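You operate a simulated robot arm through the tools that you are given. There is no shell and no other tool. Be economical: measure what you need, move in short steps, check, and stop when the job is done.

The job below is to be done with a simulated two-armed robot. You get a single attempt, and the scene is never put back.

JOB
Hold the grey bowl on the grey bench top steady with one hand, lift the levelling foot with a black pad out of it with the other and set it down on the grey bench top. Set down upright: levelling foot with a black pad.

The check looks at the end state, three seconds after you hand in, the way a careful person would. Anything else that was tipped, shoved, dropped, spilled or broken makes it a failure.

ROBOT AND FRAMES
Two 7-joint arms with two-finger parallel grippers on one trunk, on a base that drives. Base frame: it is fixed to the floor where the robot stands at the start and does not move with it; the origin is under the middle of the robot, x ahead of it, y to its left, z up; the surface under the hand at the start is at about z = 0.74. Lengths are in m, angles in degrees, forces in N, time in s.
The left shoulder is at the start at [0.11, 0.169, 1.314], the right one opposite. With the tool pointing down near the work surface each hand reaches from about 0.44 to 0.74 m from the robot's upright axis, wherever it stands, measured 20 degrees to its own side. Places, roughly: grey bench top [0.7, -0.4, 0.7]. Payload 1.57 kg a hand.
Tool frame (each hand has its own): the origin (TCP) lies between the finger pads and is the grasp point; the fingertips stand 0.03 m ahead of it; z points along the fingers, y is the line along which they close. The gripper opens to 0.08 m. The fingers are 0.017 m wide and 0.012 m thick; the gripper's body (0.04 by 0.082 m) begins 0.08 m behind the TCP.
Orientation is that of the tool frame in the base frame, as a unit quaternion [w, x, y, z]. With the fingers straight down and closing along the base's y, the tool's x points along the base's -x, its y along +y and its z along -z.

CONTROLS
- The arms move only by the tool step_arm. It takes "left_motion", "right_motion" or both (then of equal length, played together; a hand with none holds still); each is a list of rows, each a list of 7 numbers: the shift along the tool's x, y, z in m, then the turn, a rotation vector about the tool's x, y, z in degrees, then the finger opening in m, from 0 to 0.08. In form: [[x, y, z, rx, ry, rz, fingers], ...]. A call has 1 to 8 rows; each row shifts and turns the commanded pose from where the row before left it, along the tool's axes as they then stand. Rows are played at 5 a second. More than 0.05 m and 8.6 degrees between two rows, or a gripper value outside its range, and nothing of the call is played. A pose out of reach is approached as far as the arm can. The call stops where the force on the tool passes 40 N (or 10 N more than at its start, if that is more) or the arm is blocked; 0.2 s more then pass. Each finger travels about 0.072 m/s and halts on what it meets, pressing with about 38 N; the grip force reading is that of the motor and also rises with nothing between the fingers. The clock runs only during rows and for 0.2 s after the last one: add rows that do not move to give the fingers time. The reply holds the time, the measured pose of the TCP, the force on the tool along the base axes, the opening and the grip force, in the units named above and with some noise, with the torque about the TCP (base axes, N m) and any sound that the robot's microphone picked up.
- Cameras (640 x 400 px; columns grow to the right, rows downward): "scene" is now at [0.1596, -0.0003, 1.4973]; the picture's right is [-0.01, -1.00, 0.00], its down [-0.76, 0.01, -0.65] and it looks along [0.65, -0.01, -0.76] (base axes); focal length 279 px, centre (320, 200). "left" rides on the left gripper at [0.072, 0.007, -0.122] in its tool frame; the picture's right is [-0.09, 1.00, 0.00], its down [-0.84, -0.08, -0.54] and it looks along [-0.54, -0.05, 0.84] (tool axes); focal length 238 px, centre (320, 200). "right" rides on the right gripper at [0.072, -0.007, -0.122] in its tool frame; the picture's right is [0.09, 1.00, 0.00], its down [-0.84, 0.08, -0.54] and it looks along [-0.54, 0.05, 0.84] (tool axes); focal length 238 px, centre (320, 200). There is no depth. A picture from a camera that has moved, and an enlarged one, comes with that camera's place and axes in the base frame and with its lens.
- capture(camera): a new picture of that camera. No time passes.
- move_column(by): slides the trunk up (or, below 0, down) by that many m; the arms and the scene camera ride with it, the base frame stays. It gives what a move gives, with no picture.
- steer(legs): drives the robot by 1 to 6 legs, each [ahead, left, turn to the left] in m, m and degrees, along the robot's own axes; the way and the turn of a leg run together, so that a leg with both is an arc; at most 1.5 m and 180 degrees a leg. The arms and the cameras ride along, it lands a little off, and it stops where it bumps. It gives what a move gives.
- head_to(pan, tilt): turns the head with the scene camera to pan (to the left, within 86 degrees either way) and tilt (down, from -29 to 69), counted from straight ahead of the robot. It gives what a move gives.
- close_up(camera, box): a new picture of the part [left, top, right, bottom] of that camera's present view, enlarged. No time passes.
- job_done(): hands the job in; it is judged then, once.

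Work in short steps. Places have to be worked out from the pictures, the camera data and where the tool is seen: move nearer, look again, correct. Check each grasp and each placing, and mend what went wrong. You have 120 turns and 88 pictures in all, those below and enlarged ones among them. Open the grippers and draw the arms clear of the work before you hand the job in, unless the task says otherwise; then end with one line.

The tools are called after "Request:" as a command line: name --argument value ..., lists and objects as JSON in quotes. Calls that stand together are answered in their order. step_arm: Moves the arms, as the interface text tells. Its arguments: {"type":"object","properties":{"left_motion":{"type":"array","items":{"type":"array","items":{"type":"number"}}},"right_motion":{"type":"array","items":{"type":"array","items":{"type":"number"}}}},"required":[]} The other tools are called the same way: move_column (by) slides the trunk up or down; steer (legs) drives the base; head_to (pan, tilt) turns the head that bears the scene camera; capture (camera) takes a picture; close_up (camera, box) takes an enlarged picture of a part of a camera's view; job_done () hands the job in.

At the start:

```text
time: 0.0
left_tool_pos: [0.6541, 0.2824, 1.0458]
left_tool_rot: [0.0, 0.0, 1.0, 0.0]
left_ft_force: [0.6, -0.6, -0.8]
left_wrist_torque: [-0.01, -0.04, -0.01]
left_gripper_width: 0.0801
left_finger_force: 0.0
right_tool_pos: [0.6163, -0.3551, 1.0594]
right_tool_rot: [0.002, 0.0, 1.0, -0.001]
right_ft_force: [-0.7, -0.5, -0.2]
right_wrist_torque: [0.02, -0.02, -0.02]
right_gripper_width: 0.0801
right_finger_force: 0.1
trunk travel left (down, up): [-0.628, 0.262]
robot x, y, heading: [-0.0012, 0.0005, -0.3]
head pan, tilt: [-0.6, 49.7]
```

scene: 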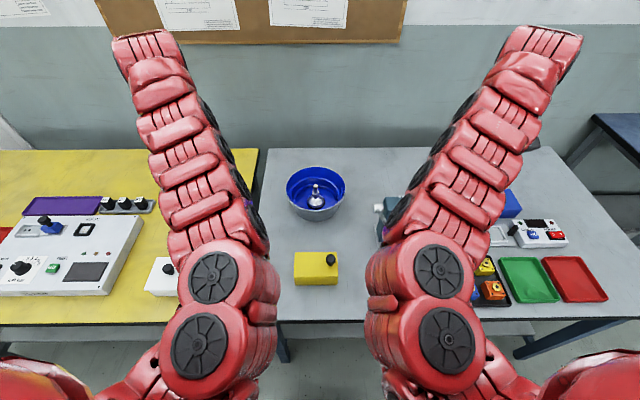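
right: 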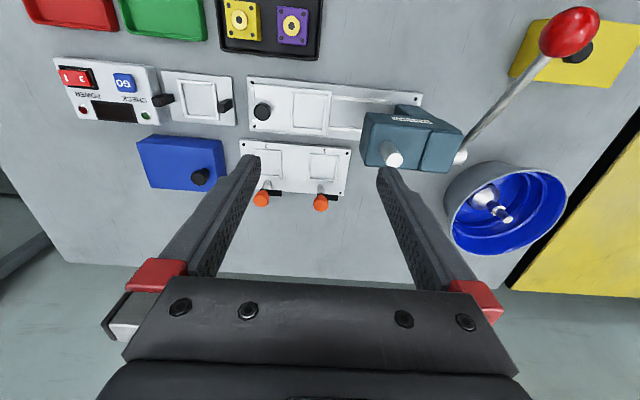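
left: 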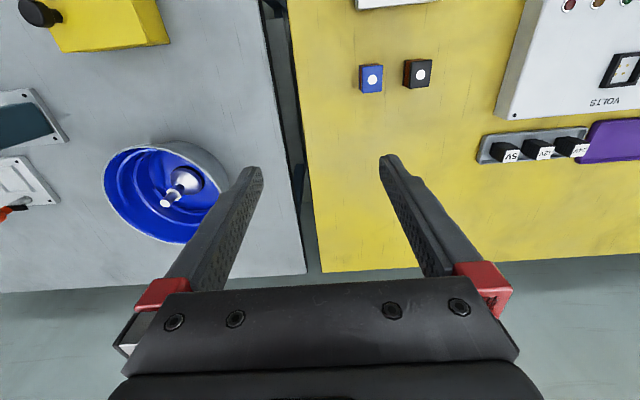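

I start with an enlarged look at the bowl and the foot, which appear to sit near (0.81, 0.0).

Request:
close_up --camera "scene" --box '[260, 140, 380, 230]'

Request:
close_up --camera "left" --box '[80, 110, 280, 260]'

Request:
close_up --camera "right" --box '[420, 130, 600, 270]'

```text
4.44 times, centred on (320, 185) of scene
camera zoom: at [0.1596, -0.0003, 1.4973], right [-0.01, -1.0, 0.0], down [-0.76, 0.01, -0.65], along [0.65, -0.01, -0.76], focal length 1240 px, centre (320, 267)
```

zoom: 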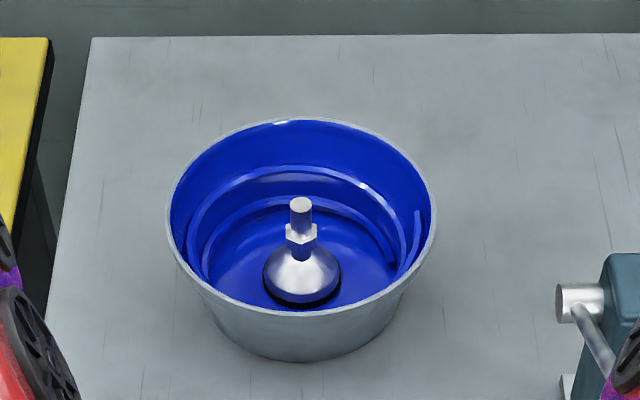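

```text
2.67 times, centred on (180, 185) of left
camera zoom: at [0.5805, 0.2889, 1.1683], right [0.09, 1.0, 0.0], down [0.84, -0.08, 0.54], along [0.54, -0.05, -0.84], focal length 636 px, centre (693, 240)
```

zoom: 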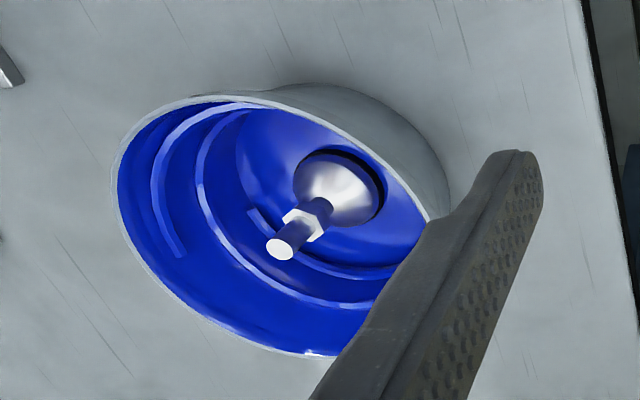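

```text
2.86 times, centred on (510, 200) of right
camera zoom: at [0.5444, -0.3624, 1.1817], right [-0.09, 1.0, 0.0], down [0.84, 0.08, 0.54], along [0.54, 0.05, -0.84], focal length 681 px, centre (-223, 200)
```

zoom: 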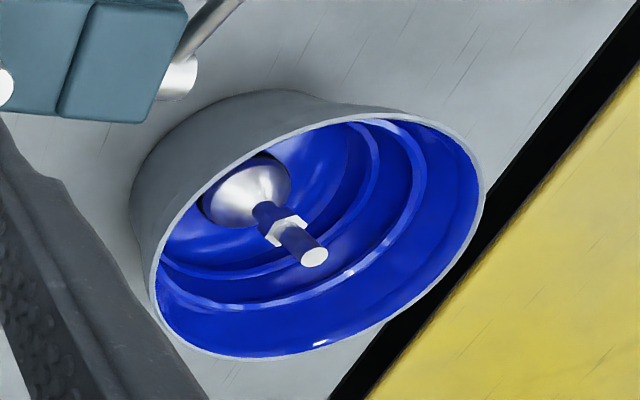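

Triangulated stud top is about (0.785, 0.004, 0.833); the bowl rim centre is about (0.797, 0.004, 0.82) with radius about 0.1. That is a little out of reach, so I look down to see how much room the base has ahead of it.

Request:
head_to --pan 0 --tilt 69

Request:
capture --camera "scene"

```text
time: 0.8
left_tool_pos: [0.6527, 0.2827, 1.0462]
left_tool_rot: [0.0, 0.0, 1.0, 0.0]
left_ft_force: [0.6, 0.2, 0.1]
left_wrist_torque: [-0.01, -0.03, 0.0]
left_gripper_width: 0.0801
left_finger_force: 0.1
right_tool_pos: [0.6152, -0.3562, 1.0606]
right_tool_rot: [0.0, 0.0, 1.0, 0.0]
right_ft_force: [0.3, -0.5, 0.1]
right_wrist_torque: [0.02, -0.02, -0.01]
right_gripper_width: 0.0798
right_finger_force: 0.0
trunk travel left (down, up): [-0.628, 0.262]
robot x, y, heading: [-0.0005, 0.0015, -0.1]
head pan, tilt: [0.0, 68.8]
```

```text
81 pictures are left
camera scene: at [0.1383, 0.0006, 1.475], right [0.0, -1.0, 0.0], down [-0.93, 0.0, -0.36], along [0.36, 0.0, -0.93], focal length 279 px, centre (320, 200)
```

scene: 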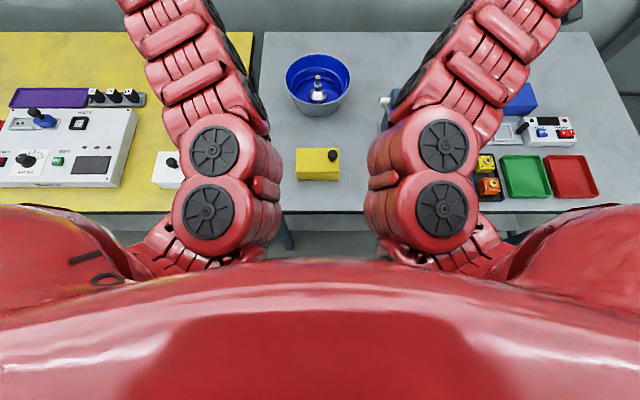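

The chest clears the bench top, but the tall lever with the red ball on the right could be in the right arm's way. I turn the left wrist toward it for a second view.

Request:
step_arm --left_motion '[[0, 0, 0, 0, 0, 8.5, 0.08], [0, 0, 0, 0, 0, 8.5, 0.08], [0, 0, 0, 0, 0, 8.5, 0.08], [0, 0, 0, 0, 0, 8.5, 0.08], [0, 0, 0, 0, 0, 8.5, 0.08], [0, 0, 0, 0, 0, 8.5, 0.08]]'

Request:
capture --camera "left"

Request:
capture --camera "right"

```text
time: 2.2
left_tool_pos: [0.6535, 0.2822, 1.0467]
left_tool_rot: [-0.001, 0.431, 0.902, 0.0]
left_ft_force: [-0.2, 0.2, -0.5]
left_wrist_torque: [-0.01, 0.02, 0.03]
left_gripper_width: 0.0799
left_finger_force: 0.0
right_tool_pos: [0.6157, -0.3566, 1.0596]
right_tool_rot: [0.001, -0.001, 1.0, -0.002]
right_ft_force: [0.2, -0.4, 0.2]
right_wrist_torque: [0.01, 0.01, 0.02]
right_gripper_width: 0.0803
right_finger_force: 0.1
trunk travel left (down, up): [-0.628, 0.262]
robot x, y, heading: [0.0007, -0.0005, -0.2]
head pan, tilt: [0.0, 68.8]
```

```text
80 pictures are left
camera left: at [0.6123, 0.3424, 1.1682], right [0.83, 0.55, 0.0], down [0.46, -0.7, 0.54], along [0.3, -0.45, -0.84], focal length 238 px, centre (320, 200)
```

left: 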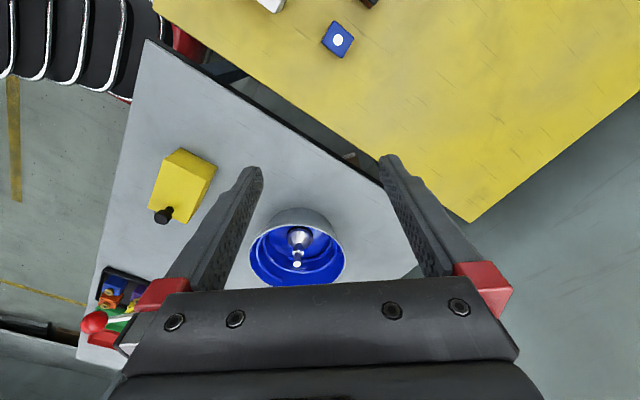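

```text
79 pictures are left
camera right: at [0.5444, -0.3624, 1.1817], right [-0.09, 1.0, 0.0], down [0.84, 0.08, 0.54], along [0.54, 0.05, -0.84], focal length 238 px, centre (320, 200)
```

right: 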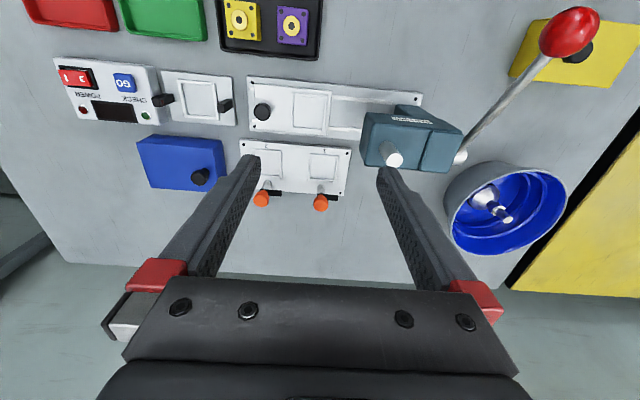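

Both rays meet: ball at (0.517, -0.165, 0.951), lever pivot about (0.65, -0.17, 0.89). So the right arm should come from further left, and I'd place the robot about 0.2 m left and a bit ahead; I look at the base-to-bench gap with the left wrist camera.

Request:
step_arm --left_motion '[[0, 0, 0, 0, 0, 8.5, 0.08], [0, 0, 0, 0, 0, 8.5, 0.08], [0, 0, 0, 0, 0, 8.5, 0.08], [0, 0, 0, 0, 0, 8.5, 0.08], [0, 0, 0, 0, 0, 8.5, 0.08], [0, 0, 0, 0, 0, 8.5, 0.08]]'

Request:
capture --camera "left"

```text
time: 3.6
left_tool_pos: [0.6526, 0.283, 1.0461]
left_tool_rot: [-0.001, 0.779, 0.627, 0.0]
left_ft_force: [0.1, -0.4, -0.1]
left_wrist_torque: [0.0, -0.03, 0.02]
left_gripper_width: 0.08
left_finger_force: 0.1
right_tool_pos: [0.616, -0.3566, 1.06]
right_tool_rot: [0.001, 0.001, 1.0, -0.001]
right_ft_force: [0.6, -0.2, -1.2]
right_wrist_torque: [-0.06, -0.01, -0.04]
right_gripper_width: 0.0801
right_finger_force: 0.1
trunk travel left (down, up): [-0.628, 0.262]
robot x, y, heading: [-0.0001, -0.0014, 0.2]
head pan, tilt: [0.0, 68.8]
```

```text
78 pictures are left
camera left: at [0.6735, 0.3511, 1.1683], right [0.95, -0.3, 0.0], down [-0.25, -0.8, 0.54], along [-0.16, -0.52, -0.84], focal length 238 px, centre (320, 200)
```

left: 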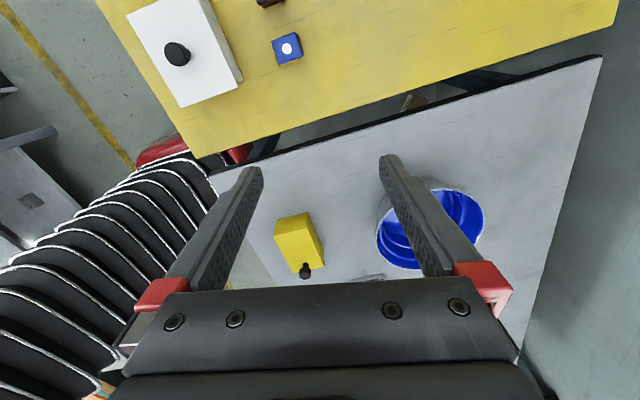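

The base is low and runs under the bench; the column has room ahead. I turn the left wrist back, then shift left 0.17 m and ahead in a small step.

Request:
step_arm --left_motion '[[0, 0, 0, 0, 0, -8.5, 0.08], [0, 0, 0, 0, 0, -8.5, 0.08], [0, 0, 0, 0, 0, -8.5, 0.08], [0, 0, 0, 0, 0, -8.5, 0.08], [0, 0, 0, 0, 0, -8.5, 0.08], [0, 0, 0, 0, 0, -8.5, 0.08], [0, 0, 0, 0, 0, -8.5, 0.08], [0, 0, 0, 0, 0, -8.5, 0.08]]'

Request:
step_arm --left_motion '[[0, 0, 0, 0, 0, -8.5, 0.08], [0, 0, 0, 0, 0, -8.5, 0.08], [0, 0, 0, 0, 0, -8.5, 0.08], [0, 0, 0, 0, 0, -8.5, 0.08]]'

Request:
steer --legs '[[0, 0.17, 0]]'

Request:
steer --legs '[[0.06, 0, 0]]'

```text
time: 5.4
left_tool_pos: [0.6546, 0.2817, 1.0468]
left_tool_rot: [0.0, 0.292, 0.956, 0.001]
left_ft_force: [0.0, 0.1, -0.1]
left_wrist_torque: [-0.03, 0.02, 0.02]
left_gripper_width: 0.0799
left_finger_force: 0.0
right_tool_pos: [0.6151, -0.3555, 1.0593]
right_tool_rot: [0.001, 0.001, 1.0, -0.001]
right_ft_force: [0.2, -0.2, 0.6]
right_wrist_torque: [0.02, 0.04, 0.0]
right_gripper_width: 0.0799
right_finger_force: 0.0
trunk travel left (down, up): [-0.628, 0.262]
robot x, y, heading: [-0.0001, -0.0042, -0.2]
head pan, tilt: [0.0, 68.8]
```

```text
time: 6.4
left_tool_pos: [0.6529, 0.2813, 1.0477]
left_tool_rot: [0.0, -0.001, 1.0, 0.0]
left_ft_force: [-0.2, -0.3, -0.4]
left_wrist_torque: [0.0, 0.01, 0.02]
left_gripper_width: 0.0802
left_finger_force: 0.2
right_tool_pos: [0.6155, -0.3565, 1.0601]
right_tool_rot: [0.0, 0.0, 1.0, 0.0]
right_ft_force: [1.1, -0.8, -0.3]
right_wrist_torque: [0.01, -0.01, -0.02]
right_gripper_width: 0.0801
right_finger_force: 0.1
trunk travel left (down, up): [-0.628, 0.262]
robot x, y, heading: [-0.0002, -0.0005, -0.1]
head pan, tilt: [0.0, 68.8]
```

```text
time: 7.9
left_tool_pos: [0.6544, 0.4529, 1.0462]
left_tool_rot: [-0.001, 0.001, 1.0, 0.0]
left_ft_force: [0.0, -0.2, 0.7]
left_wrist_torque: [-0.04, 0.01, -0.04]
left_gripper_width: 0.08
left_finger_force: 0.0
right_tool_pos: [0.6155, -0.1835, 1.0599]
right_tool_rot: [0.001, 0.0, 1.0, -0.001]
right_ft_force: [-0.3, 0.3, 1.0]
right_wrist_torque: [-0.02, 0.0, 0.01]
right_gripper_width: 0.0799
right_finger_force: 0.1
trunk travel left (down, up): [-0.628, 0.262]
robot x, y, heading: [-0.0029, 0.1722, -0.0]
head pan, tilt: [0.0, 68.8]
```

```text
time: 8.9
left_tool_pos: [0.7134, 0.4532, 1.0467]
left_tool_rot: [0.0, 0.001, 1.0, 0.0]
left_ft_force: [-0.4, 0.3, -0.2]
left_wrist_torque: [0.02, 0.0, 0.02]
left_gripper_width: 0.0799
left_finger_force: 0.2
right_tool_pos: [0.6748, -0.1849, 1.0592]
right_tool_rot: [0.0, 0.001, 1.0, -0.001]
right_ft_force: [0.1, -0.1, -0.1]
right_wrist_torque: [-0.01, 0.03, 0.02]
right_gripper_width: 0.08
right_finger_force: 0.1
trunk travel left (down, up): [-0.628, 0.262]
robot x, y, heading: [0.065, 0.1708, -0.4]
head pan, tilt: [0.0, 68.8]
```

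No bump. I drive another 5 cm and bring the right hand left, away from the lever.

Request:
steer --legs '[[0.05, 0, 0]]'

Request:
step_arm --right_motion '[[0, 0.045, 0, 0, 0, 0, 0.05], [0, 0.045, 0, 0, 0, 0, 0.05], [0, 0.045, 0, 0, 0, 0, 0.05], [0, 0.02, 0, 0, 0, 0, 0.05]]'

Request:
head_to --pan -10 --tilt 55

Request:
capture --camera "scene"

Request:
capture --camera "right"

Request:
capture --camera "left"

```text
time: 9.8
left_tool_pos: [0.7628, 0.4534, 1.0471]
left_tool_rot: [-0.001, 0.001, 1.0, 0.0]
left_ft_force: [0.0, -0.1, -0.6]
left_wrist_torque: [0.01, 0.0, 0.03]
left_gripper_width: 0.0802
left_finger_force: 0.0
right_tool_pos: [0.7238, -0.1843, 1.0616]
right_tool_rot: [0.002, 0.001, 1.0, -0.002]
right_ft_force: [0.7, 0.6, -0.7]
right_wrist_torque: [0.0, -0.01, 0.02]
right_gripper_width: 0.0802
right_finger_force: 0.0
trunk travel left (down, up): [-0.628, 0.262]
robot x, y, heading: [0.1062, 0.1745, -0.0]
head pan, tilt: [0.0, 68.8]
```

```text
time: 10.8
left_tool_pos: [0.7629, 0.455, 1.0458]
left_tool_rot: [0.0, 0.001, 1.0, 0.001]
left_ft_force: [-0.8, 0.4, 0.0]
left_wrist_torque: [-0.02, -0.01, -0.02]
left_gripper_width: 0.08
left_finger_force: 0.0
right_tool_pos: [0.7284, -0.0293, 1.0483]
right_tool_rot: [0.0, 0.001, 1.0, 0.0]
right_ft_force: [0.2, 0.2, 1.0]
right_wrist_torque: [0.01, -0.01, -0.02]
right_gripper_width: 0.05
right_finger_force: 0.1
right hand out of reach, approached as far as the arm can: row 1, 2, 3
trunk travel left (down, up): [-0.628, 0.262]
robot x, y, heading: [0.1101, 0.1717, -0.2]
head pan, tilt: [0.0, 68.8]
```

```text
time: 11.6
left_tool_pos: [0.762, 0.4548, 1.0464]
left_tool_rot: [0.0, 0.001, 1.0, 0.001]
left_ft_force: [-0.1, 0.9, -1.2]
left_wrist_torque: [0.0, 0.04, -0.03]
left_gripper_width: 0.0799
left_finger_force: 0.0
right_tool_pos: [0.7295, -0.0295, 1.0479]
right_tool_rot: [0.0, 0.001, 1.0, -0.001]
right_ft_force: [-0.5, 0.1, 0.5]
right_wrist_torque: [0.01, 0.02, 0.01]
right_gripper_width: 0.0503
right_finger_force: 0.1
trunk travel left (down, up): [-0.628, 0.262]
robot x, y, heading: [0.1077, 0.1721, -0.3]
head pan, tilt: [-10.0, 55.0]
```

```text
77 pictures are left
camera scene: at [0.2616, 0.1604, 1.4903], right [-0.17, -0.98, 0.0], down [-0.81, 0.14, -0.57], along [0.56, -0.1, -0.82], focal length 279 px, centre (320, 200)
```

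scene: 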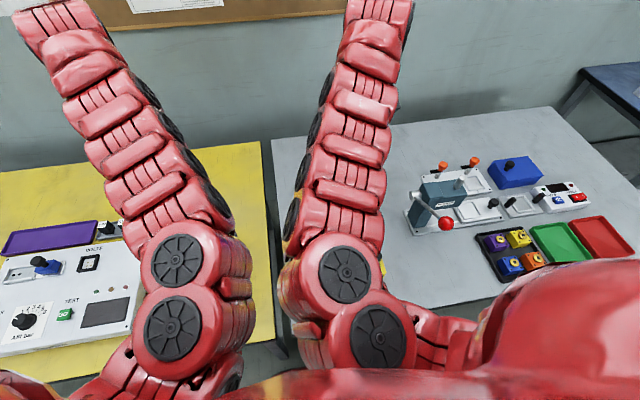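

```text
76 pictures are left
camera right: at [0.6575, -0.0358, 1.1698], right [-0.09, 1.0, 0.0], down [0.84, 0.08, 0.54], along [0.54, 0.05, -0.84], focal length 238 px, centre (320, 200)
```

right: 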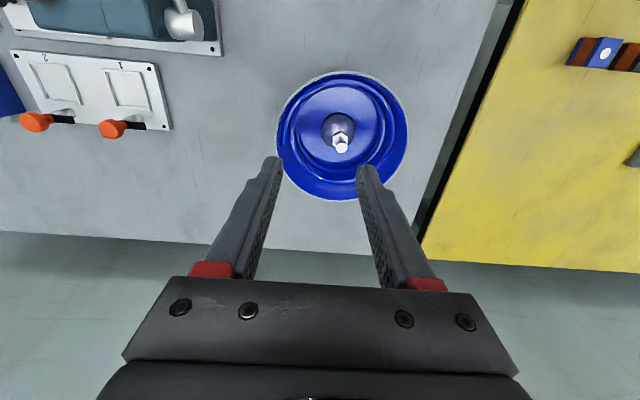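

```text
75 pictures are left
camera left: at [0.6896, 0.4607, 1.1681], right [0.09, 1.0, 0.0], down [0.84, -0.08, 0.54], along [0.54, -0.05, -0.84], focal length 238 px, centre (320, 200)
```

left: 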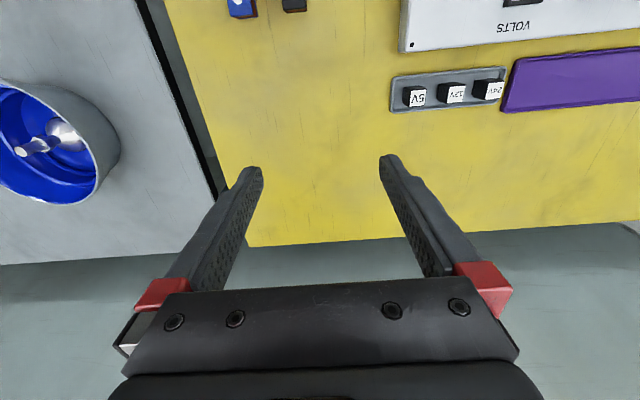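

The right view puts the stud top at (0.777, 0.006) and the rim 0.198 m wide around x≈0.78. I lower the trunk 0.12 m for more reach; the fingertips stay above 0.89.

Request:
move_column --by -0.12

Request:
capture --camera "right"

```text
time: 13.1
left_tool_pos: [0.7626, 0.4534, 0.9263]
left_tool_rot: [0.0, 0.0, 1.0, 0.001]
left_ft_force: [0.0, 0.9, -0.5]
left_wrist_torque: [-0.04, -0.01, -0.01]
left_gripper_width: 0.0801
left_finger_force: 0.1
right_tool_pos: [0.729, -0.0298, 0.9279]
right_tool_rot: [0.001, 0.001, 1.0, -0.001]
right_ft_force: [-0.1, 0.8, 0.0]
right_wrist_torque: [0.0, 0.01, 0.0]
right_gripper_width: 0.05
right_finger_force: 0.1
trunk travel left (down, up): [-0.508, 0.382]
robot x, y, heading: [0.107, 0.1707, -0.1]
head pan, tilt: [-10.0, 55.0]
```

```text
74 pictures are left
camera right: at [0.6573, -0.0358, 1.0499], right [-0.09, 1.0, 0.0], down [0.84, 0.08, 0.54], along [0.54, 0.05, -0.84], focal length 238 px, centre (320, 200)
```

right: 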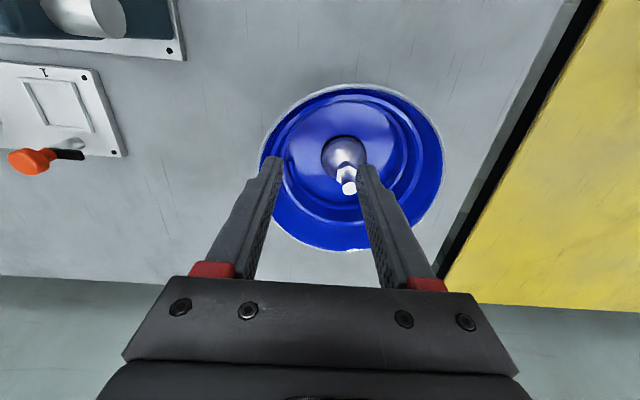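

Triangulated again: stud top ≈ (0.778, 0.005, 0.835), rim z ≈ 0.828, rim centre ≈ (0.778, 0.003). I bring the left hand over to y≈0.15, tilted 20° to follow the flared wall.

Request:
step_arm --left_motion '[[-0.003, -0.043, 0, 0, 0, 0, 0.08], [-0.003, -0.043, 0, 0, 0, 0, 0.05], [-0.003, -0.043, 0, 0, 0, 0, 0.04], [-0.003, -0.043, 0, 0, 0, 0, 0.04], [-0.003, -0.043, 0, 0, 0, 0, 0.04], [0, -0.043, 0, 0, 0, 0, 0.04], [0, -0.025, 0, 0, 0, 0, 0.04]]'

Request:
step_arm --left_motion '[[0, 0, 0, 7, 0, 0, 0.04], [0, 0, 0, 7, 0, 0, 0.04], [0, 0, 0, 6, 0, 0, 0.04], [0, 0, 0, 0, 0, 0, 0.04]]'

Request:
capture --camera "left"

Request:
capture --camera "right"

```text
time: 14.3
left_tool_pos: [0.7865, 0.3154, 0.9299]
left_tool_rot: [0.002, -0.069, 0.998, -0.002]
left_ft_force: [-0.4, -0.2, 0.1]
left_wrist_torque: [0.0, 0.01, 0.02]
left_gripper_width: 0.0403
left_finger_force: 0.1
right_tool_pos: [0.7283, -0.0332, 0.9242]
right_tool_rot: [-0.005, 0.002, 1.0, -0.007]
right_ft_force: [0.1, 0.0, -0.2]
right_wrist_torque: [-0.01, 0.02, 0.01]
right_gripper_width: 0.0498
right_finger_force: 0.0
trunk travel left (down, up): [-0.508, 0.382]
robot x, y, heading: [0.1089, 0.1719, -0.3]
head pan, tilt: [-10.0, 55.0]
stopped in row 6 (left hand): the arm was blocked; the commanded pose is now the measured one
```

```text
time: 15.3
left_tool_pos: [0.7861, 0.3135, 0.9303]
left_tool_rot: [0.015, -0.065, 0.982, -0.177]
left_ft_force: [0.3, -0.2, 1.0]
left_wrist_torque: [0.03, -0.01, 0.02]
left_gripper_width: 0.0404
left_finger_force: 0.0
right_tool_pos: [0.7274, -0.0327, 0.926]
right_tool_rot: [-0.003, 0.0, 1.0, -0.007]
right_ft_force: [-0.9, 0.1, -0.2]
right_wrist_torque: [-0.01, -0.02, -0.02]
right_gripper_width: 0.0501
right_finger_force: 0.0
trunk travel left (down, up): [-0.508, 0.382]
robot x, y, heading: [0.1109, 0.171, -0.2]
head pan, tilt: [-10.0, 55.0]
```

```text
73 pictures are left
camera left: at [0.7061, 0.3529, 1.0415], right [-0.03, 0.94, -0.35], down [0.81, 0.23, 0.54], along [0.58, -0.27, -0.77], focal length 238 px, centre (320, 200)
```

left: 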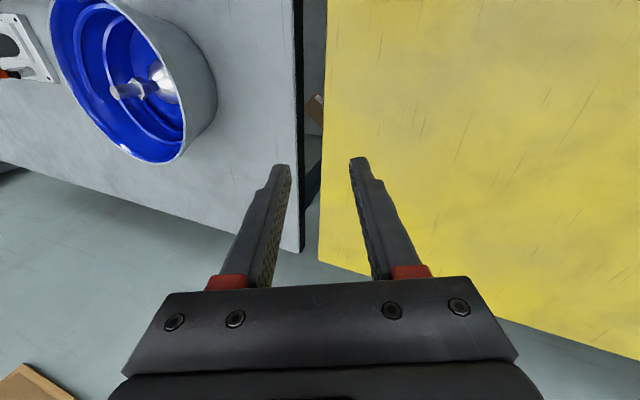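

```text
72 pictures are left
camera right: at [0.6573, -0.0362, 1.0473], right [-0.09, 1.0, -0.01], down [0.84, 0.08, 0.54], along [0.53, 0.04, -0.84], focal length 238 px, centre (320, 200)
```

right: 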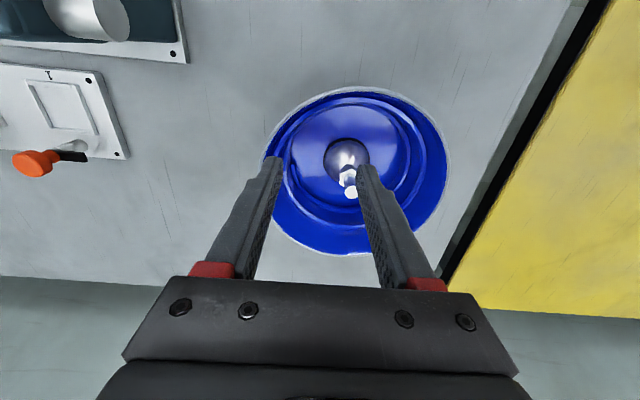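

The left arm met the right arm on the way. I look at the elbows to see where they touch.

Request:
head_to --pan 0 --tilt 62

Request:
capture --camera "scene"

```text
time: 16.0
left_tool_pos: [0.7852, 0.3129, 0.9309]
left_tool_rot: [0.015, -0.065, 0.982, -0.177]
left_ft_force: [-0.4, 0.1, 0.1]
left_wrist_torque: [0.02, 0.0, 0.01]
left_gripper_width: 0.04
left_finger_force: 0.1
right_tool_pos: [0.7282, -0.0297, 0.9249]
right_tool_rot: [-0.003, 0.0, 1.0, -0.007]
right_ft_force: [-0.3, 1.0, 0.5]
right_wrist_torque: [0.0, -0.01, 0.03]
right_gripper_width: 0.05
right_finger_force: 0.0
trunk travel left (down, up): [-0.508, 0.382]
robot x, y, heading: [0.1073, 0.1751, -0.1]
head pan, tilt: [0.0, 62.0]
```

```text
71 pictures are left
camera scene: at [0.255, 0.1729, 1.362], right [0.0, -1.0, 0.0], down [-0.88, 0.0, -0.47], along [0.47, 0.0, -0.88], focal length 279 px, centre (320, 200)
```

scene: 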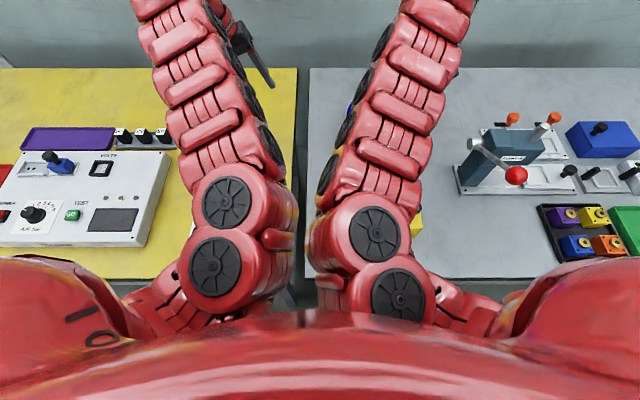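

The elbows nearly touch in the middle: the wrists need ~0.35 m side-to-side spacing. So I'll lean both hands outward: right hand yawed to close along x and leaned to the right, left leaned along the wall. First the right yaw, with the left backed off a little.

Request:
step_arm --left_motion '[[0, 0.03, 0, 0, 0, 0, 0.04], [0, 0.03, 0, 0, 0, 0, 0.04], [0, 0, 0, 0, 0, 0, 0.04], [0, 0, 0, 0, 0, 0, 0.04], [0, 0, 0, 0, 0, 0, 0.04], [0, 0, 0, 0, 0, 0, 0.04], [0, 0, 0, 0, 0, 0, 0.04], [0, 0, 0, 0, 0, 0, 0.04]]' --right_motion '[[0, 0, -0.02, 0, 0, 0, 0.05], [0, 0, 0, 0, 0, 0, 0.05], [0, 0, 0, 0, 0, 8.2, 0.05], [0, 0, 0, 0, 0, 8.2, 0.05], [0, 0, 0, 0, 0, 8.2, 0.05], [0, 0, 0, 0, 0, 8.2, 0.05], [0, 0, 0, 0, 0, 8.2, 0.05], [0, 0, 0, 0, 0, 8.2, 0.05]]'

Request:
step_arm --right_motion '[[0, 0, 0, 0, 0, 8.2, 0.05], [0, 0, 0, 0, 0, 8.2, 0.05], [0, 0, 0, 0, 0, 8.2, 0.05], [0, 0, 0, 0, 0, 8.2, 0.05], [0, 0, 0, 0, 0, 8.0, 0.05]]'

Request:
capture --camera "right"

Request:
capture --camera "scene"

```text
time: 17.8
left_tool_pos: [0.7783, 0.37, 0.9091]
left_tool_rot: [0.015, -0.066, 0.982, -0.177]
left_ft_force: [0.6, 0.1, 0.2]
left_wrist_torque: [-0.05, -0.02, 0.0]
left_gripper_width: 0.0402
left_finger_force: 0.1
right_tool_pos: [0.7335, -0.0309, 0.9303]
right_tool_rot: [-0.001, 0.418, 0.908, -0.008]
right_ft_force: [-0.5, -0.1, 0.2]
right_wrist_torque: [-0.03, 0.0, 0.01]
right_gripper_width: 0.0501
right_finger_force: 0.1
right hand out of reach, approached as far as the arm can: row 1
trunk travel left (down, up): [-0.508, 0.382]
robot x, y, heading: [0.113, 0.1695, -0.2]
head pan, tilt: [0.0, 62.0]
```

```text
time: 19.0
left_tool_pos: [0.7769, 0.3698, 0.9095]
left_tool_rot: [0.015, -0.065, 0.982, -0.178]
left_ft_force: [-0.8, 0.1, -0.3]
left_wrist_torque: [0.01, -0.03, -0.05]
left_gripper_width: 0.0398
left_finger_force: 0.0
right_tool_pos: [0.7339, -0.0319, 0.9307]
right_tool_rot: [0.002, 0.708, 0.706, -0.007]
right_ft_force: [0.6, -0.5, 0.5]
right_wrist_torque: [0.01, 0.0, 0.03]
right_gripper_width: 0.05
right_finger_force: 0.0
trunk travel left (down, up): [-0.508, 0.382]
robot x, y, heading: [0.1112, 0.1745, -0.1]
head pan, tilt: [0.0, 62.0]
```

```text
70 pictures are left
camera right: at [0.7288, 0.0426, 1.0516], right [1.0, 0.09, -0.01], down [0.08, -0.83, 0.55], along [0.04, -0.55, -0.83], focal length 238 px, centre (320, 200)
```

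right: 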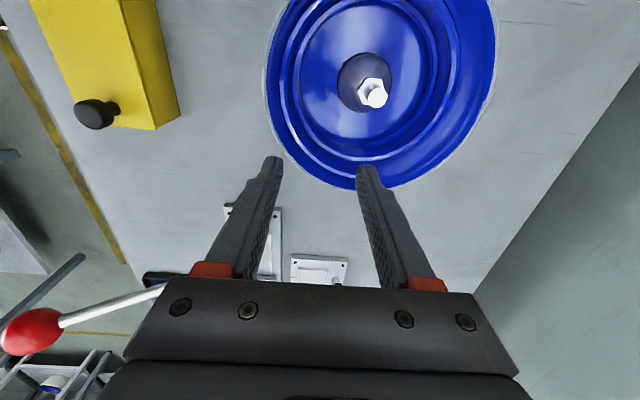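

```text
69 pictures are left
camera scene: at [0.2549, 0.173, 1.362], right [0.0, -1.0, 0.0], down [-0.88, 0.0, -0.47], along [0.47, 0.0, -0.88], focal length 279 px, centre (320, 200)
```

scene: 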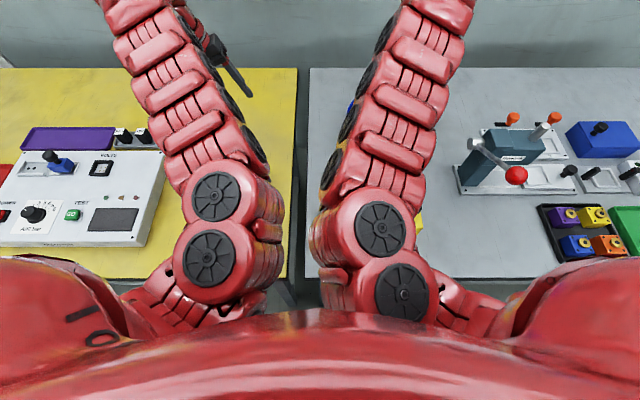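

The yaw worked. Now I lean the right hand 40° to the right about its TCP, then check the elbow gap and the lever.

Request:
step_arm --right_motion '[[0, 0, 0, 0, 8, 0, 0.05], [0, 0, 0, 0, 8, 0, 0.05], [0, 0, 0, 0, 8, 0, 0.05], [0, 0, 0, 0, 8, 0, 0.05], [0, 0, 0, 0, 8, 0, 0.05]]'

Request:
capture --scene "scene" --camera "scene"

Request:
capture --camera "right"

```text
time: 20.2
left_tool_pos: [0.7777, 0.3692, 0.9085]
left_tool_rot: [0.015, -0.066, 0.982, -0.176]
left_ft_force: [0.1, -0.5, -1.1]
left_wrist_torque: [-0.01, -0.04, 0.0]
left_gripper_width: 0.0399
left_finger_force: 0.1
right_tool_pos: [0.7526, -0.0318, 0.9017]
right_tool_rot: [-0.241, 0.666, 0.665, 0.236]
right_ft_force: [0.1, -0.3, -0.2]
right_wrist_torque: [-0.01, 0.0, 0.01]
right_gripper_width: 0.0499
right_finger_force: 0.1
right hand out of reach, approached as far as the arm can: row 1, 2, 3
trunk travel left (down, up): [-0.508, 0.382]
robot x, y, heading: [0.1114, 0.1721, -0.0]
head pan, tilt: [0.0, 62.0]
```

```text
68 pictures are left
camera scene: at [0.2551, 0.172, 1.362], right [0.0, -1.0, 0.0], down [-0.88, 0.0, -0.47], along [0.47, 0.0, -0.88], focal length 279 px, centre (320, 200)
```

scene: 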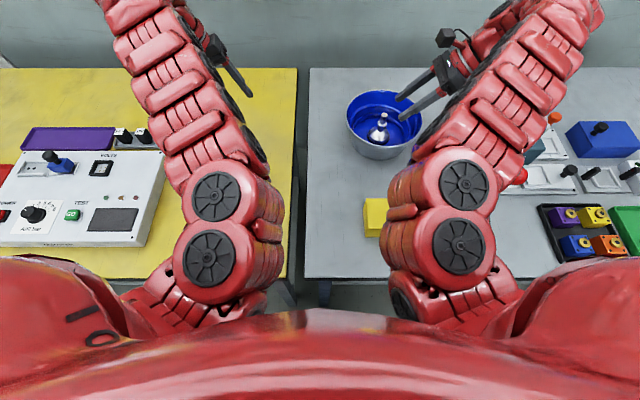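

```text
67 pictures are left
camera right: at [0.7469, -0.0532, 1.0408], right [1.0, 0.07, 0.05], down [0.08, -0.99, -0.11], along [0.04, 0.12, -0.99], focal length 238 px, centre (320, 200)
```

right: 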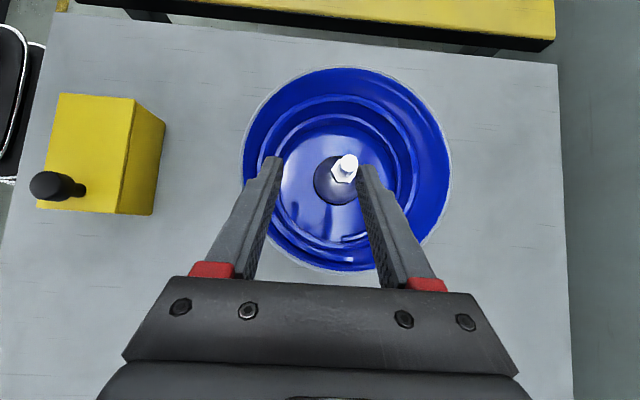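

The elbow gap is now wide. Before lowering, I check the right forearm's clearance over the lever by turning the left wrist camera toward it.

Request:
step_arm --left_motion '[[0, 0, 0, 0, 0, 8.5, 0.04], [0, 0, 0, 0, 0, 8.5, 0.04], [0, 0, 0, 0, 0, 8.5, 0.04], [0, 0, 0, 0, 0, 8.5, 0.04], [0, 0, 0, 0, 0, 8.5, 0.04], [0, 0, 0, 0, 0, 8.5, 0.04], [0, 0, 0, 0, 0, 8.5, 0.04], [0, 0, 0, 0, 0, 8.5, 0.04]]'

Request:
capture --camera "left"

```text
time: 22.0
left_tool_pos: [0.7775, 0.3704, 0.9101]
left_tool_rot: [0.111, 0.496, 0.85, -0.139]
left_ft_force: [0.4, 0.3, -0.1]
left_wrist_torque: [-0.01, 0.0, 0.02]
left_gripper_width: 0.0403
left_finger_force: 0.1
right_tool_pos: [0.7519, -0.0319, 0.901]
right_tool_rot: [-0.239, 0.667, 0.665, 0.236]
right_ft_force: [-1.2, 0.4, 0.3]
right_wrist_torque: [0.01, -0.03, 0.0]
right_gripper_width: 0.0503
right_finger_force: 0.0
trunk travel left (down, up): [-0.508, 0.382]
robot x, y, heading: [0.1072, 0.175, -0.2]
head pan, tilt: [0.0, 62.0]
```

```text
66 pictures are left
camera left: at [0.7416, 0.4731, 0.9991], right [0.92, 0.39, -0.09], down [0.31, -0.53, 0.79], along [0.26, -0.75, -0.6], focal length 238 px, centre (320, 200)
```

left: 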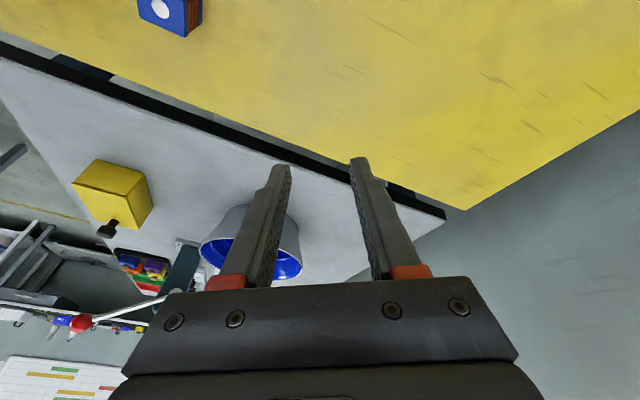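

The ball stands with free background well above it, so the right arm is far higher. I turn the left wrist back and add 5° of lean.

Request:
step_arm --left_motion '[[0, 0, 0, 0, 0, -8.5, 0.04], [0, 0, 0, 0, 0, -8.5, 0.04], [0, 0, 0, 0, 0, -8.5, 0.04], [0, 0, 0, 0, 0, -8.5, 0.04], [0, 0, 0, 0, 0, -8.5, 0.04], [0, 0, 0, 0, 0, -8.5, 0.04], [0, 0, 0, 0, 0, -8.5, 0.04], [0, 0, 0, 0, 0, -8.5, 0.04]]'

Request:
step_arm --left_motion '[[0, 0, 0, 0, 0, 8, 0.04], [0, 0, 0, 5, 0, 0, 0.04], [0, 0, 0, 0, 0, 0, 0.04]]'

```text
time: 23.8
left_tool_pos: [0.7785, 0.3688, 0.9084]
left_tool_rot: [0.014, -0.067, 0.982, -0.177]
left_ft_force: [0.0, -0.4, -0.8]
left_wrist_torque: [0.02, -0.04, 0.01]
left_gripper_width: 0.0399
left_finger_force: 0.0
right_tool_pos: [0.7519, -0.0311, 0.9016]
right_tool_rot: [-0.239, 0.668, 0.665, 0.234]
right_ft_force: [0.4, 0.9, -0.2]
right_wrist_torque: [-0.01, 0.03, -0.02]
right_gripper_width: 0.0502
right_finger_force: 0.0
trunk travel left (down, up): [-0.508, 0.382]
robot x, y, heading: [0.107, 0.171, -0.1]
head pan, tilt: [0.0, 62.0]
```

```text
time: 24.6
left_tool_pos: [0.779, 0.3695, 0.9099]
left_tool_rot: [0.027, 0.005, 0.976, -0.218]
left_ft_force: [0.4, 0.7, -0.1]
left_wrist_torque: [0.02, -0.03, -0.03]
left_gripper_width: 0.0401
left_finger_force: 0.0
right_tool_pos: [0.7513, -0.0318, 0.9004]
right_tool_rot: [-0.239, 0.667, 0.665, 0.234]
right_ft_force: [-0.5, -0.5, -0.1]
right_wrist_torque: [0.0, -0.05, 0.02]
right_gripper_width: 0.0502
right_finger_force: 0.0
trunk travel left (down, up): [-0.508, 0.382]
robot x, y, heading: [0.1137, 0.1774, -0.1]
head pan, tilt: [0.0, 62.0]
```

The left lean is 25°. Now I move the left hand horizontally to y≈0.16 at z≈0.91, just outside the rim and above it.

Request:
step_arm --left_motion '[[0, -0.038, 0.0178, 0, 0, 0, 0.04], [0, -0.038, 0.0178, 0, 0, 0, 0.04], [0, -0.038, 0.0178, 0, 0, 0, 0.04], [0, -0.038, 0.0178, 0, 0, 0, 0.04], [0, -0.038, 0.0178, 0, 0, 0, 0.04], [0, 0, 0, 0, 0, 0, 0.04]]'

Request:
capture --camera "scene"

Request:
capture --camera "left"

Request:
capture --camera "right"

```text
time: 26.0
left_tool_pos: [0.778, 0.1628, 0.91]
left_tool_rot: [0.027, 0.004, 0.975, -0.218]
left_ft_force: [1.3, 0.6, -0.4]
left_wrist_torque: [-0.02, 0.0, -0.01]
left_gripper_width: 0.0402
left_finger_force: 0.0
right_tool_pos: [0.7531, -0.0308, 0.9016]
right_tool_rot: [-0.239, 0.668, 0.665, 0.235]
right_ft_force: [-1.2, -0.7, -0.7]
right_wrist_torque: [0.0, 0.04, -0.02]
right_gripper_width: 0.05
right_finger_force: 0.0
trunk travel left (down, up): [-0.508, 0.382]
robot x, y, heading: [0.1068, 0.1713, -0.3]
head pan, tilt: [0.0, 62.0]
```

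```text
65 pictures are left
camera scene: at [0.255, 0.1734, 1.362], right [0.0, -1.0, 0.0], down [-0.88, 0.0, -0.47], along [0.47, 0.0, -0.88], focal length 279 px, centre (320, 200)
```

scene: 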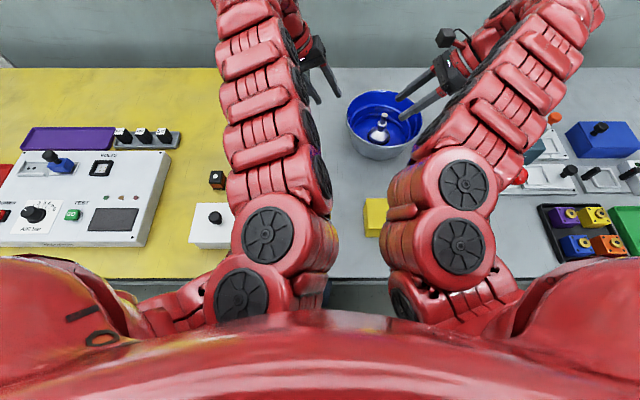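

```text
64 pictures are left
camera left: at [0.6996, 0.2202, 1.0132], right [0.11, 0.9, -0.42], down [0.81, 0.16, 0.57], along [0.58, -0.4, -0.71], focal length 238 px, centre (320, 200)
```

left: 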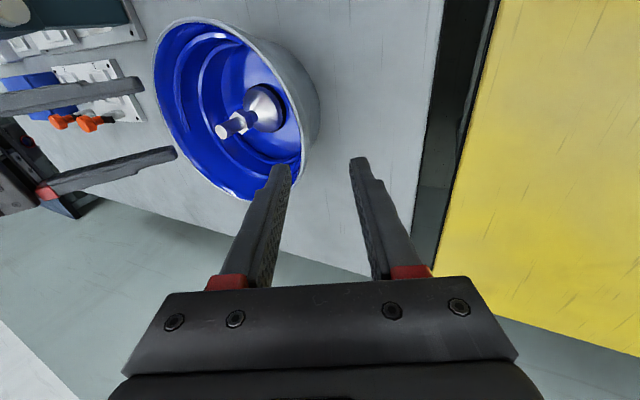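

```text
63 pictures are left
camera right: at [0.7469, -0.0523, 1.0412], right [1.0, 0.07, 0.05], down [0.08, -0.99, -0.11], along [0.04, 0.11, -0.99], focal length 238 px, centre (320, 200)
```

right: 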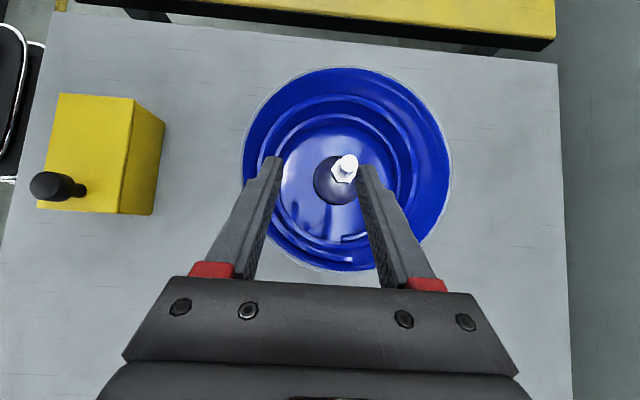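

Right view from above gives rim centre (0.778, 0.001), radius ≈0.097, stud top (0.777, 0.005). I move the left hand to the pre-grasp on the wall line, 6 cm out along the tool axis.

Request:
step_arm --left_motion '[[0, -0.0137, 0.018, 0, 0, 0, 0.04], [0, -0.0137, 0.018, 0, 0, 0, 0.04], [0, 0, 0, 0, 0, 0, 0.04]]'

Request:
capture --camera "left"

Request:
close_up --camera "scene" --box '[290, 30, 450, 180]'

```text
time: 26.8
left_tool_pos: [0.78, 0.1192, 0.8895]
left_tool_rot: [0.027, 0.004, 0.975, -0.218]
left_ft_force: [-0.4, 1.2, -0.2]
left_wrist_torque: [-0.01, 0.01, 0.0]
left_gripper_width: 0.0399
left_finger_force: 0.0
right_tool_pos: [0.7535, -0.031, 0.9012]
right_tool_rot: [-0.24, 0.667, 0.666, 0.234]
right_ft_force: [-0.3, -0.1, 0.5]
right_wrist_torque: [0.01, -0.01, -0.01]
right_gripper_width: 0.0499
right_finger_force: 0.1
trunk travel left (down, up): [-0.508, 0.382]
robot x, y, heading: [0.1108, 0.1718, -0.3]
head pan, tilt: [0.0, 62.0]
```

```text
62 pictures are left
camera left: at [0.7004, 0.1782, 0.9931], right [0.11, 0.9, -0.42], down [0.81, 0.16, 0.57], along [0.58, -0.4, -0.71], focal length 238 px, centre (320, 200)
```

left: 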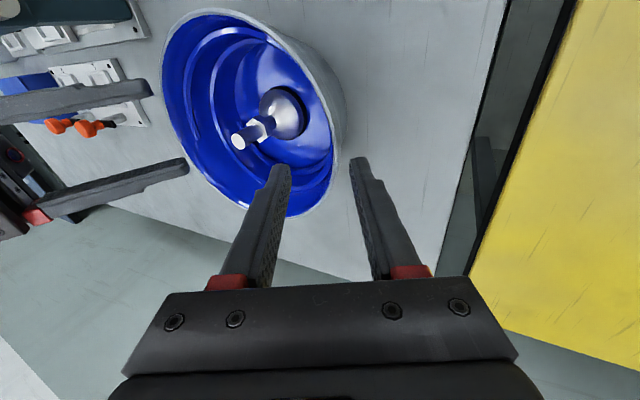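

```text
2.67 times, centred on (370, 105) of scene
camera zoom: at [0.255, 0.1731, 1.362], right [0.0, -1.0, 0.0], down [-0.88, 0.0, -0.47], along [0.47, 0.0, -0.88], focal length 744 px, centre (187, 453)
```

zoom: 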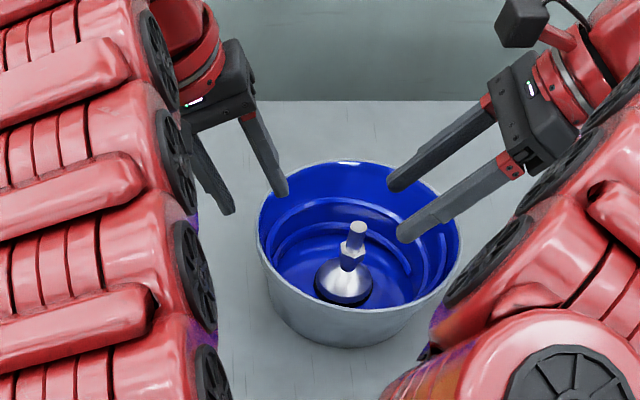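

The left fingers straddle the rim on the left side. I advance 0.05 m along the tool axis.

Request:
step_arm --left_motion '[[0, 0.001, 0.017, 0, 0, 0, 0.04], [0, 0.001, 0.017, 0, 0, 0, 0.04], [0, 0, 0.016, 0, 0, 0, 0.04], [0, 0, 0, 0, 0, 0, 0.04]]'

Request:
capture --camera "left"

Request:
close_up --camera "scene" --box '[290, 30, 450, 180]'

```text
time: 27.8
left_tool_pos: [0.7824, 0.1009, 0.8424]
left_tool_rot: [0.027, 0.005, 0.975, -0.219]
left_ft_force: [-0.2, -0.4, -0.6]
left_wrist_torque: [-0.02, -0.01, -0.05]
left_gripper_width: 0.0397
left_finger_force: 0.0
right_tool_pos: [0.7529, -0.0311, 0.9012]
right_tool_rot: [-0.239, 0.667, 0.665, 0.235]
right_ft_force: [0.6, 0.4, -0.2]
right_wrist_torque: [-0.03, 0.02, 0.01]
right_gripper_width: 0.05
right_finger_force: 0.0
trunk travel left (down, up): [-0.508, 0.382]
robot x, y, heading: [0.1087, 0.1725, 0.1]
head pan, tilt: [0.0, 62.0]
```

```text
60 pictures are left
camera left: at [0.7028, 0.1586, 0.9461], right [0.11, 0.9, -0.42], down [0.81, 0.16, 0.57], along [0.58, -0.4, -0.71], focal length 238 px, centre (320, 200)
```

left: 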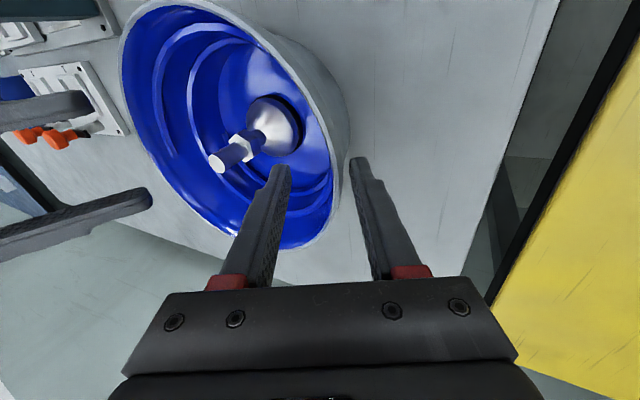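

```text
2.67 times, centred on (370, 105) of scene
camera zoom: at [0.2548, 0.173, 1.362], right [0.0, -1.0, 0.0], down [-0.88, 0.0, -0.47], along [0.47, 0.0, -0.88], focal length 744 px, centre (187, 453)
```

zoom: 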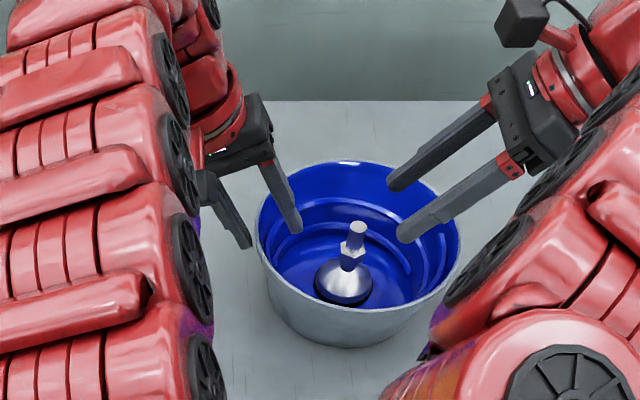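

Fingers are inside and outside the wall without touching. I go 8 mm deeper and close gently in stages.

Request:
step_arm --left_motion '[[0, 0.001, 0.008, 0, 0, 0, 0.04], [0, 0, 0, 0, 0, 0, 0.03], [0, 0, 0, 0, 0, 0, 0.022], [0, 0, 0, 0, 0, 0, 0.022]]'

Request:
capture --camera "left"

Request:
close_up --camera "scene" --box '[330, 60, 430, 160]'

```text
time: 28.8
left_tool_pos: [0.7829, 0.0985, 0.8347]
left_tool_rot: [0.027, 0.005, 0.976, -0.217]
left_ft_force: [-0.1, 4.0, -1.2]
left_wrist_torque: [0.13, -0.06, -0.04]
left_gripper_width: 0.0257
left_finger_force: 2.3
right_tool_pos: [0.7516, -0.0314, 0.9007]
right_tool_rot: [-0.24, 0.667, 0.665, 0.235]
right_ft_force: [0.9, 0.4, -0.3]
right_wrist_torque: [-0.02, 0.02, 0.06]
right_gripper_width: 0.0501
right_finger_force: 0.1
trunk travel left (down, up): [-0.508, 0.382]
robot x, y, heading: [0.1091, 0.171, -0.3]
head pan, tilt: [0.0, 62.0]
```

```text
58 pictures are left
camera left: at [0.7041, 0.1571, 0.9375], right [0.11, 0.9, -0.42], down [0.81, 0.16, 0.57], along [0.58, -0.4, -0.71], focal length 238 px, centre (320, 200)
```

left: 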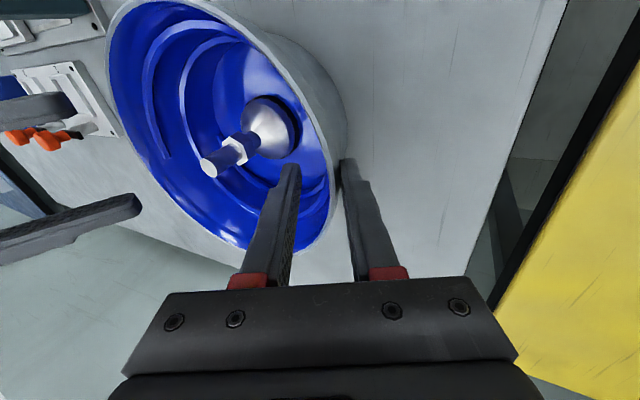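

```text
4.00 times, centred on (380, 110) of scene
camera zoom: at [0.2552, 0.1734, 1.362], right [0.0, -1.0, 0.0], down [-0.88, 0.0, -0.47], along [0.47, 0.0, -0.88], focal length 1116 px, centre (80, 560)
```

zoom: 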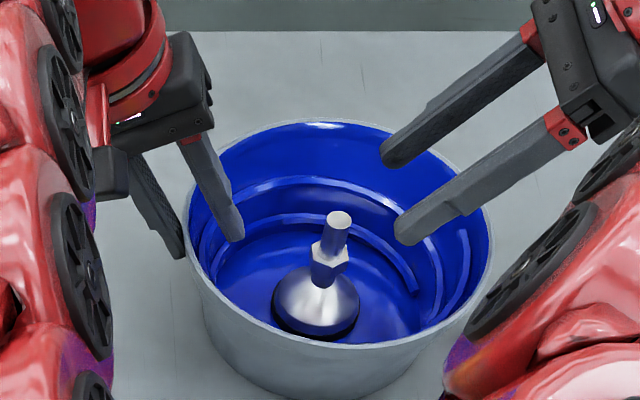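

The outer finger touches the wall first (4 N). I shift the hand outward 9 mm to centre it, then close.

Request:
step_arm --left_motion '[[0, 0.005, 0, 0, 0, 0, 0.026], [0, 0.004, 0, 0, 0, 0, 0.022], [0, 0, 0, 0, 0, 0, 0.014], [0, 0, 0, 0, 0, 0, 0.012]]'

Request:
close_up --camera "scene" --box '[330, 60, 430, 160]'

```text
time: 29.8
left_tool_pos: [0.7829, 0.1066, 0.8302]
left_tool_rot: [0.026, 0.006, 0.976, -0.218]
left_ft_force: [0.7, 0.6, 0.0]
left_wrist_torque: [0.0, -0.01, -0.03]
left_gripper_width: 0.012
left_finger_force: 0.2
right_tool_pos: [0.7531, -0.0325, 0.9009]
right_tool_rot: [-0.239, 0.667, 0.665, 0.235]
right_ft_force: [1.1, 0.0, 0.1]
right_wrist_torque: [-0.03, 0.03, 0.02]
right_gripper_width: 0.0497
right_finger_force: 0.1
trunk travel left (down, up): [-0.508, 0.382]
robot x, y, heading: [0.1076, 0.1738, -0.5]
head pan, tilt: [0.0, 62.0]
```

```text
4.00 times, centred on (380, 110) of scene
camera zoom: at [0.255, 0.1729, 1.362], right [0.0, -1.0, 0.0], down [-0.88, 0.0, -0.47], along [0.47, 0.0, -0.88], focal length 1116 px, centre (80, 560)
```

zoom: 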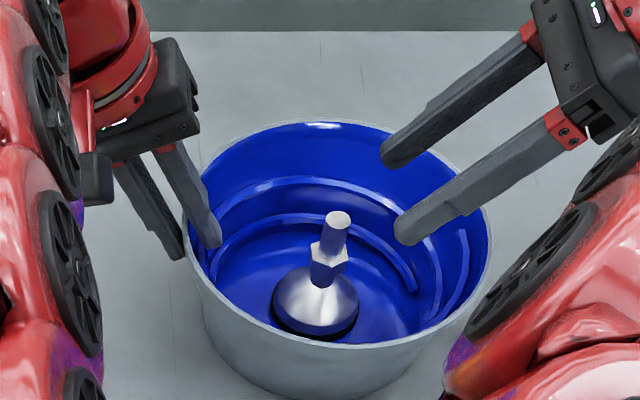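

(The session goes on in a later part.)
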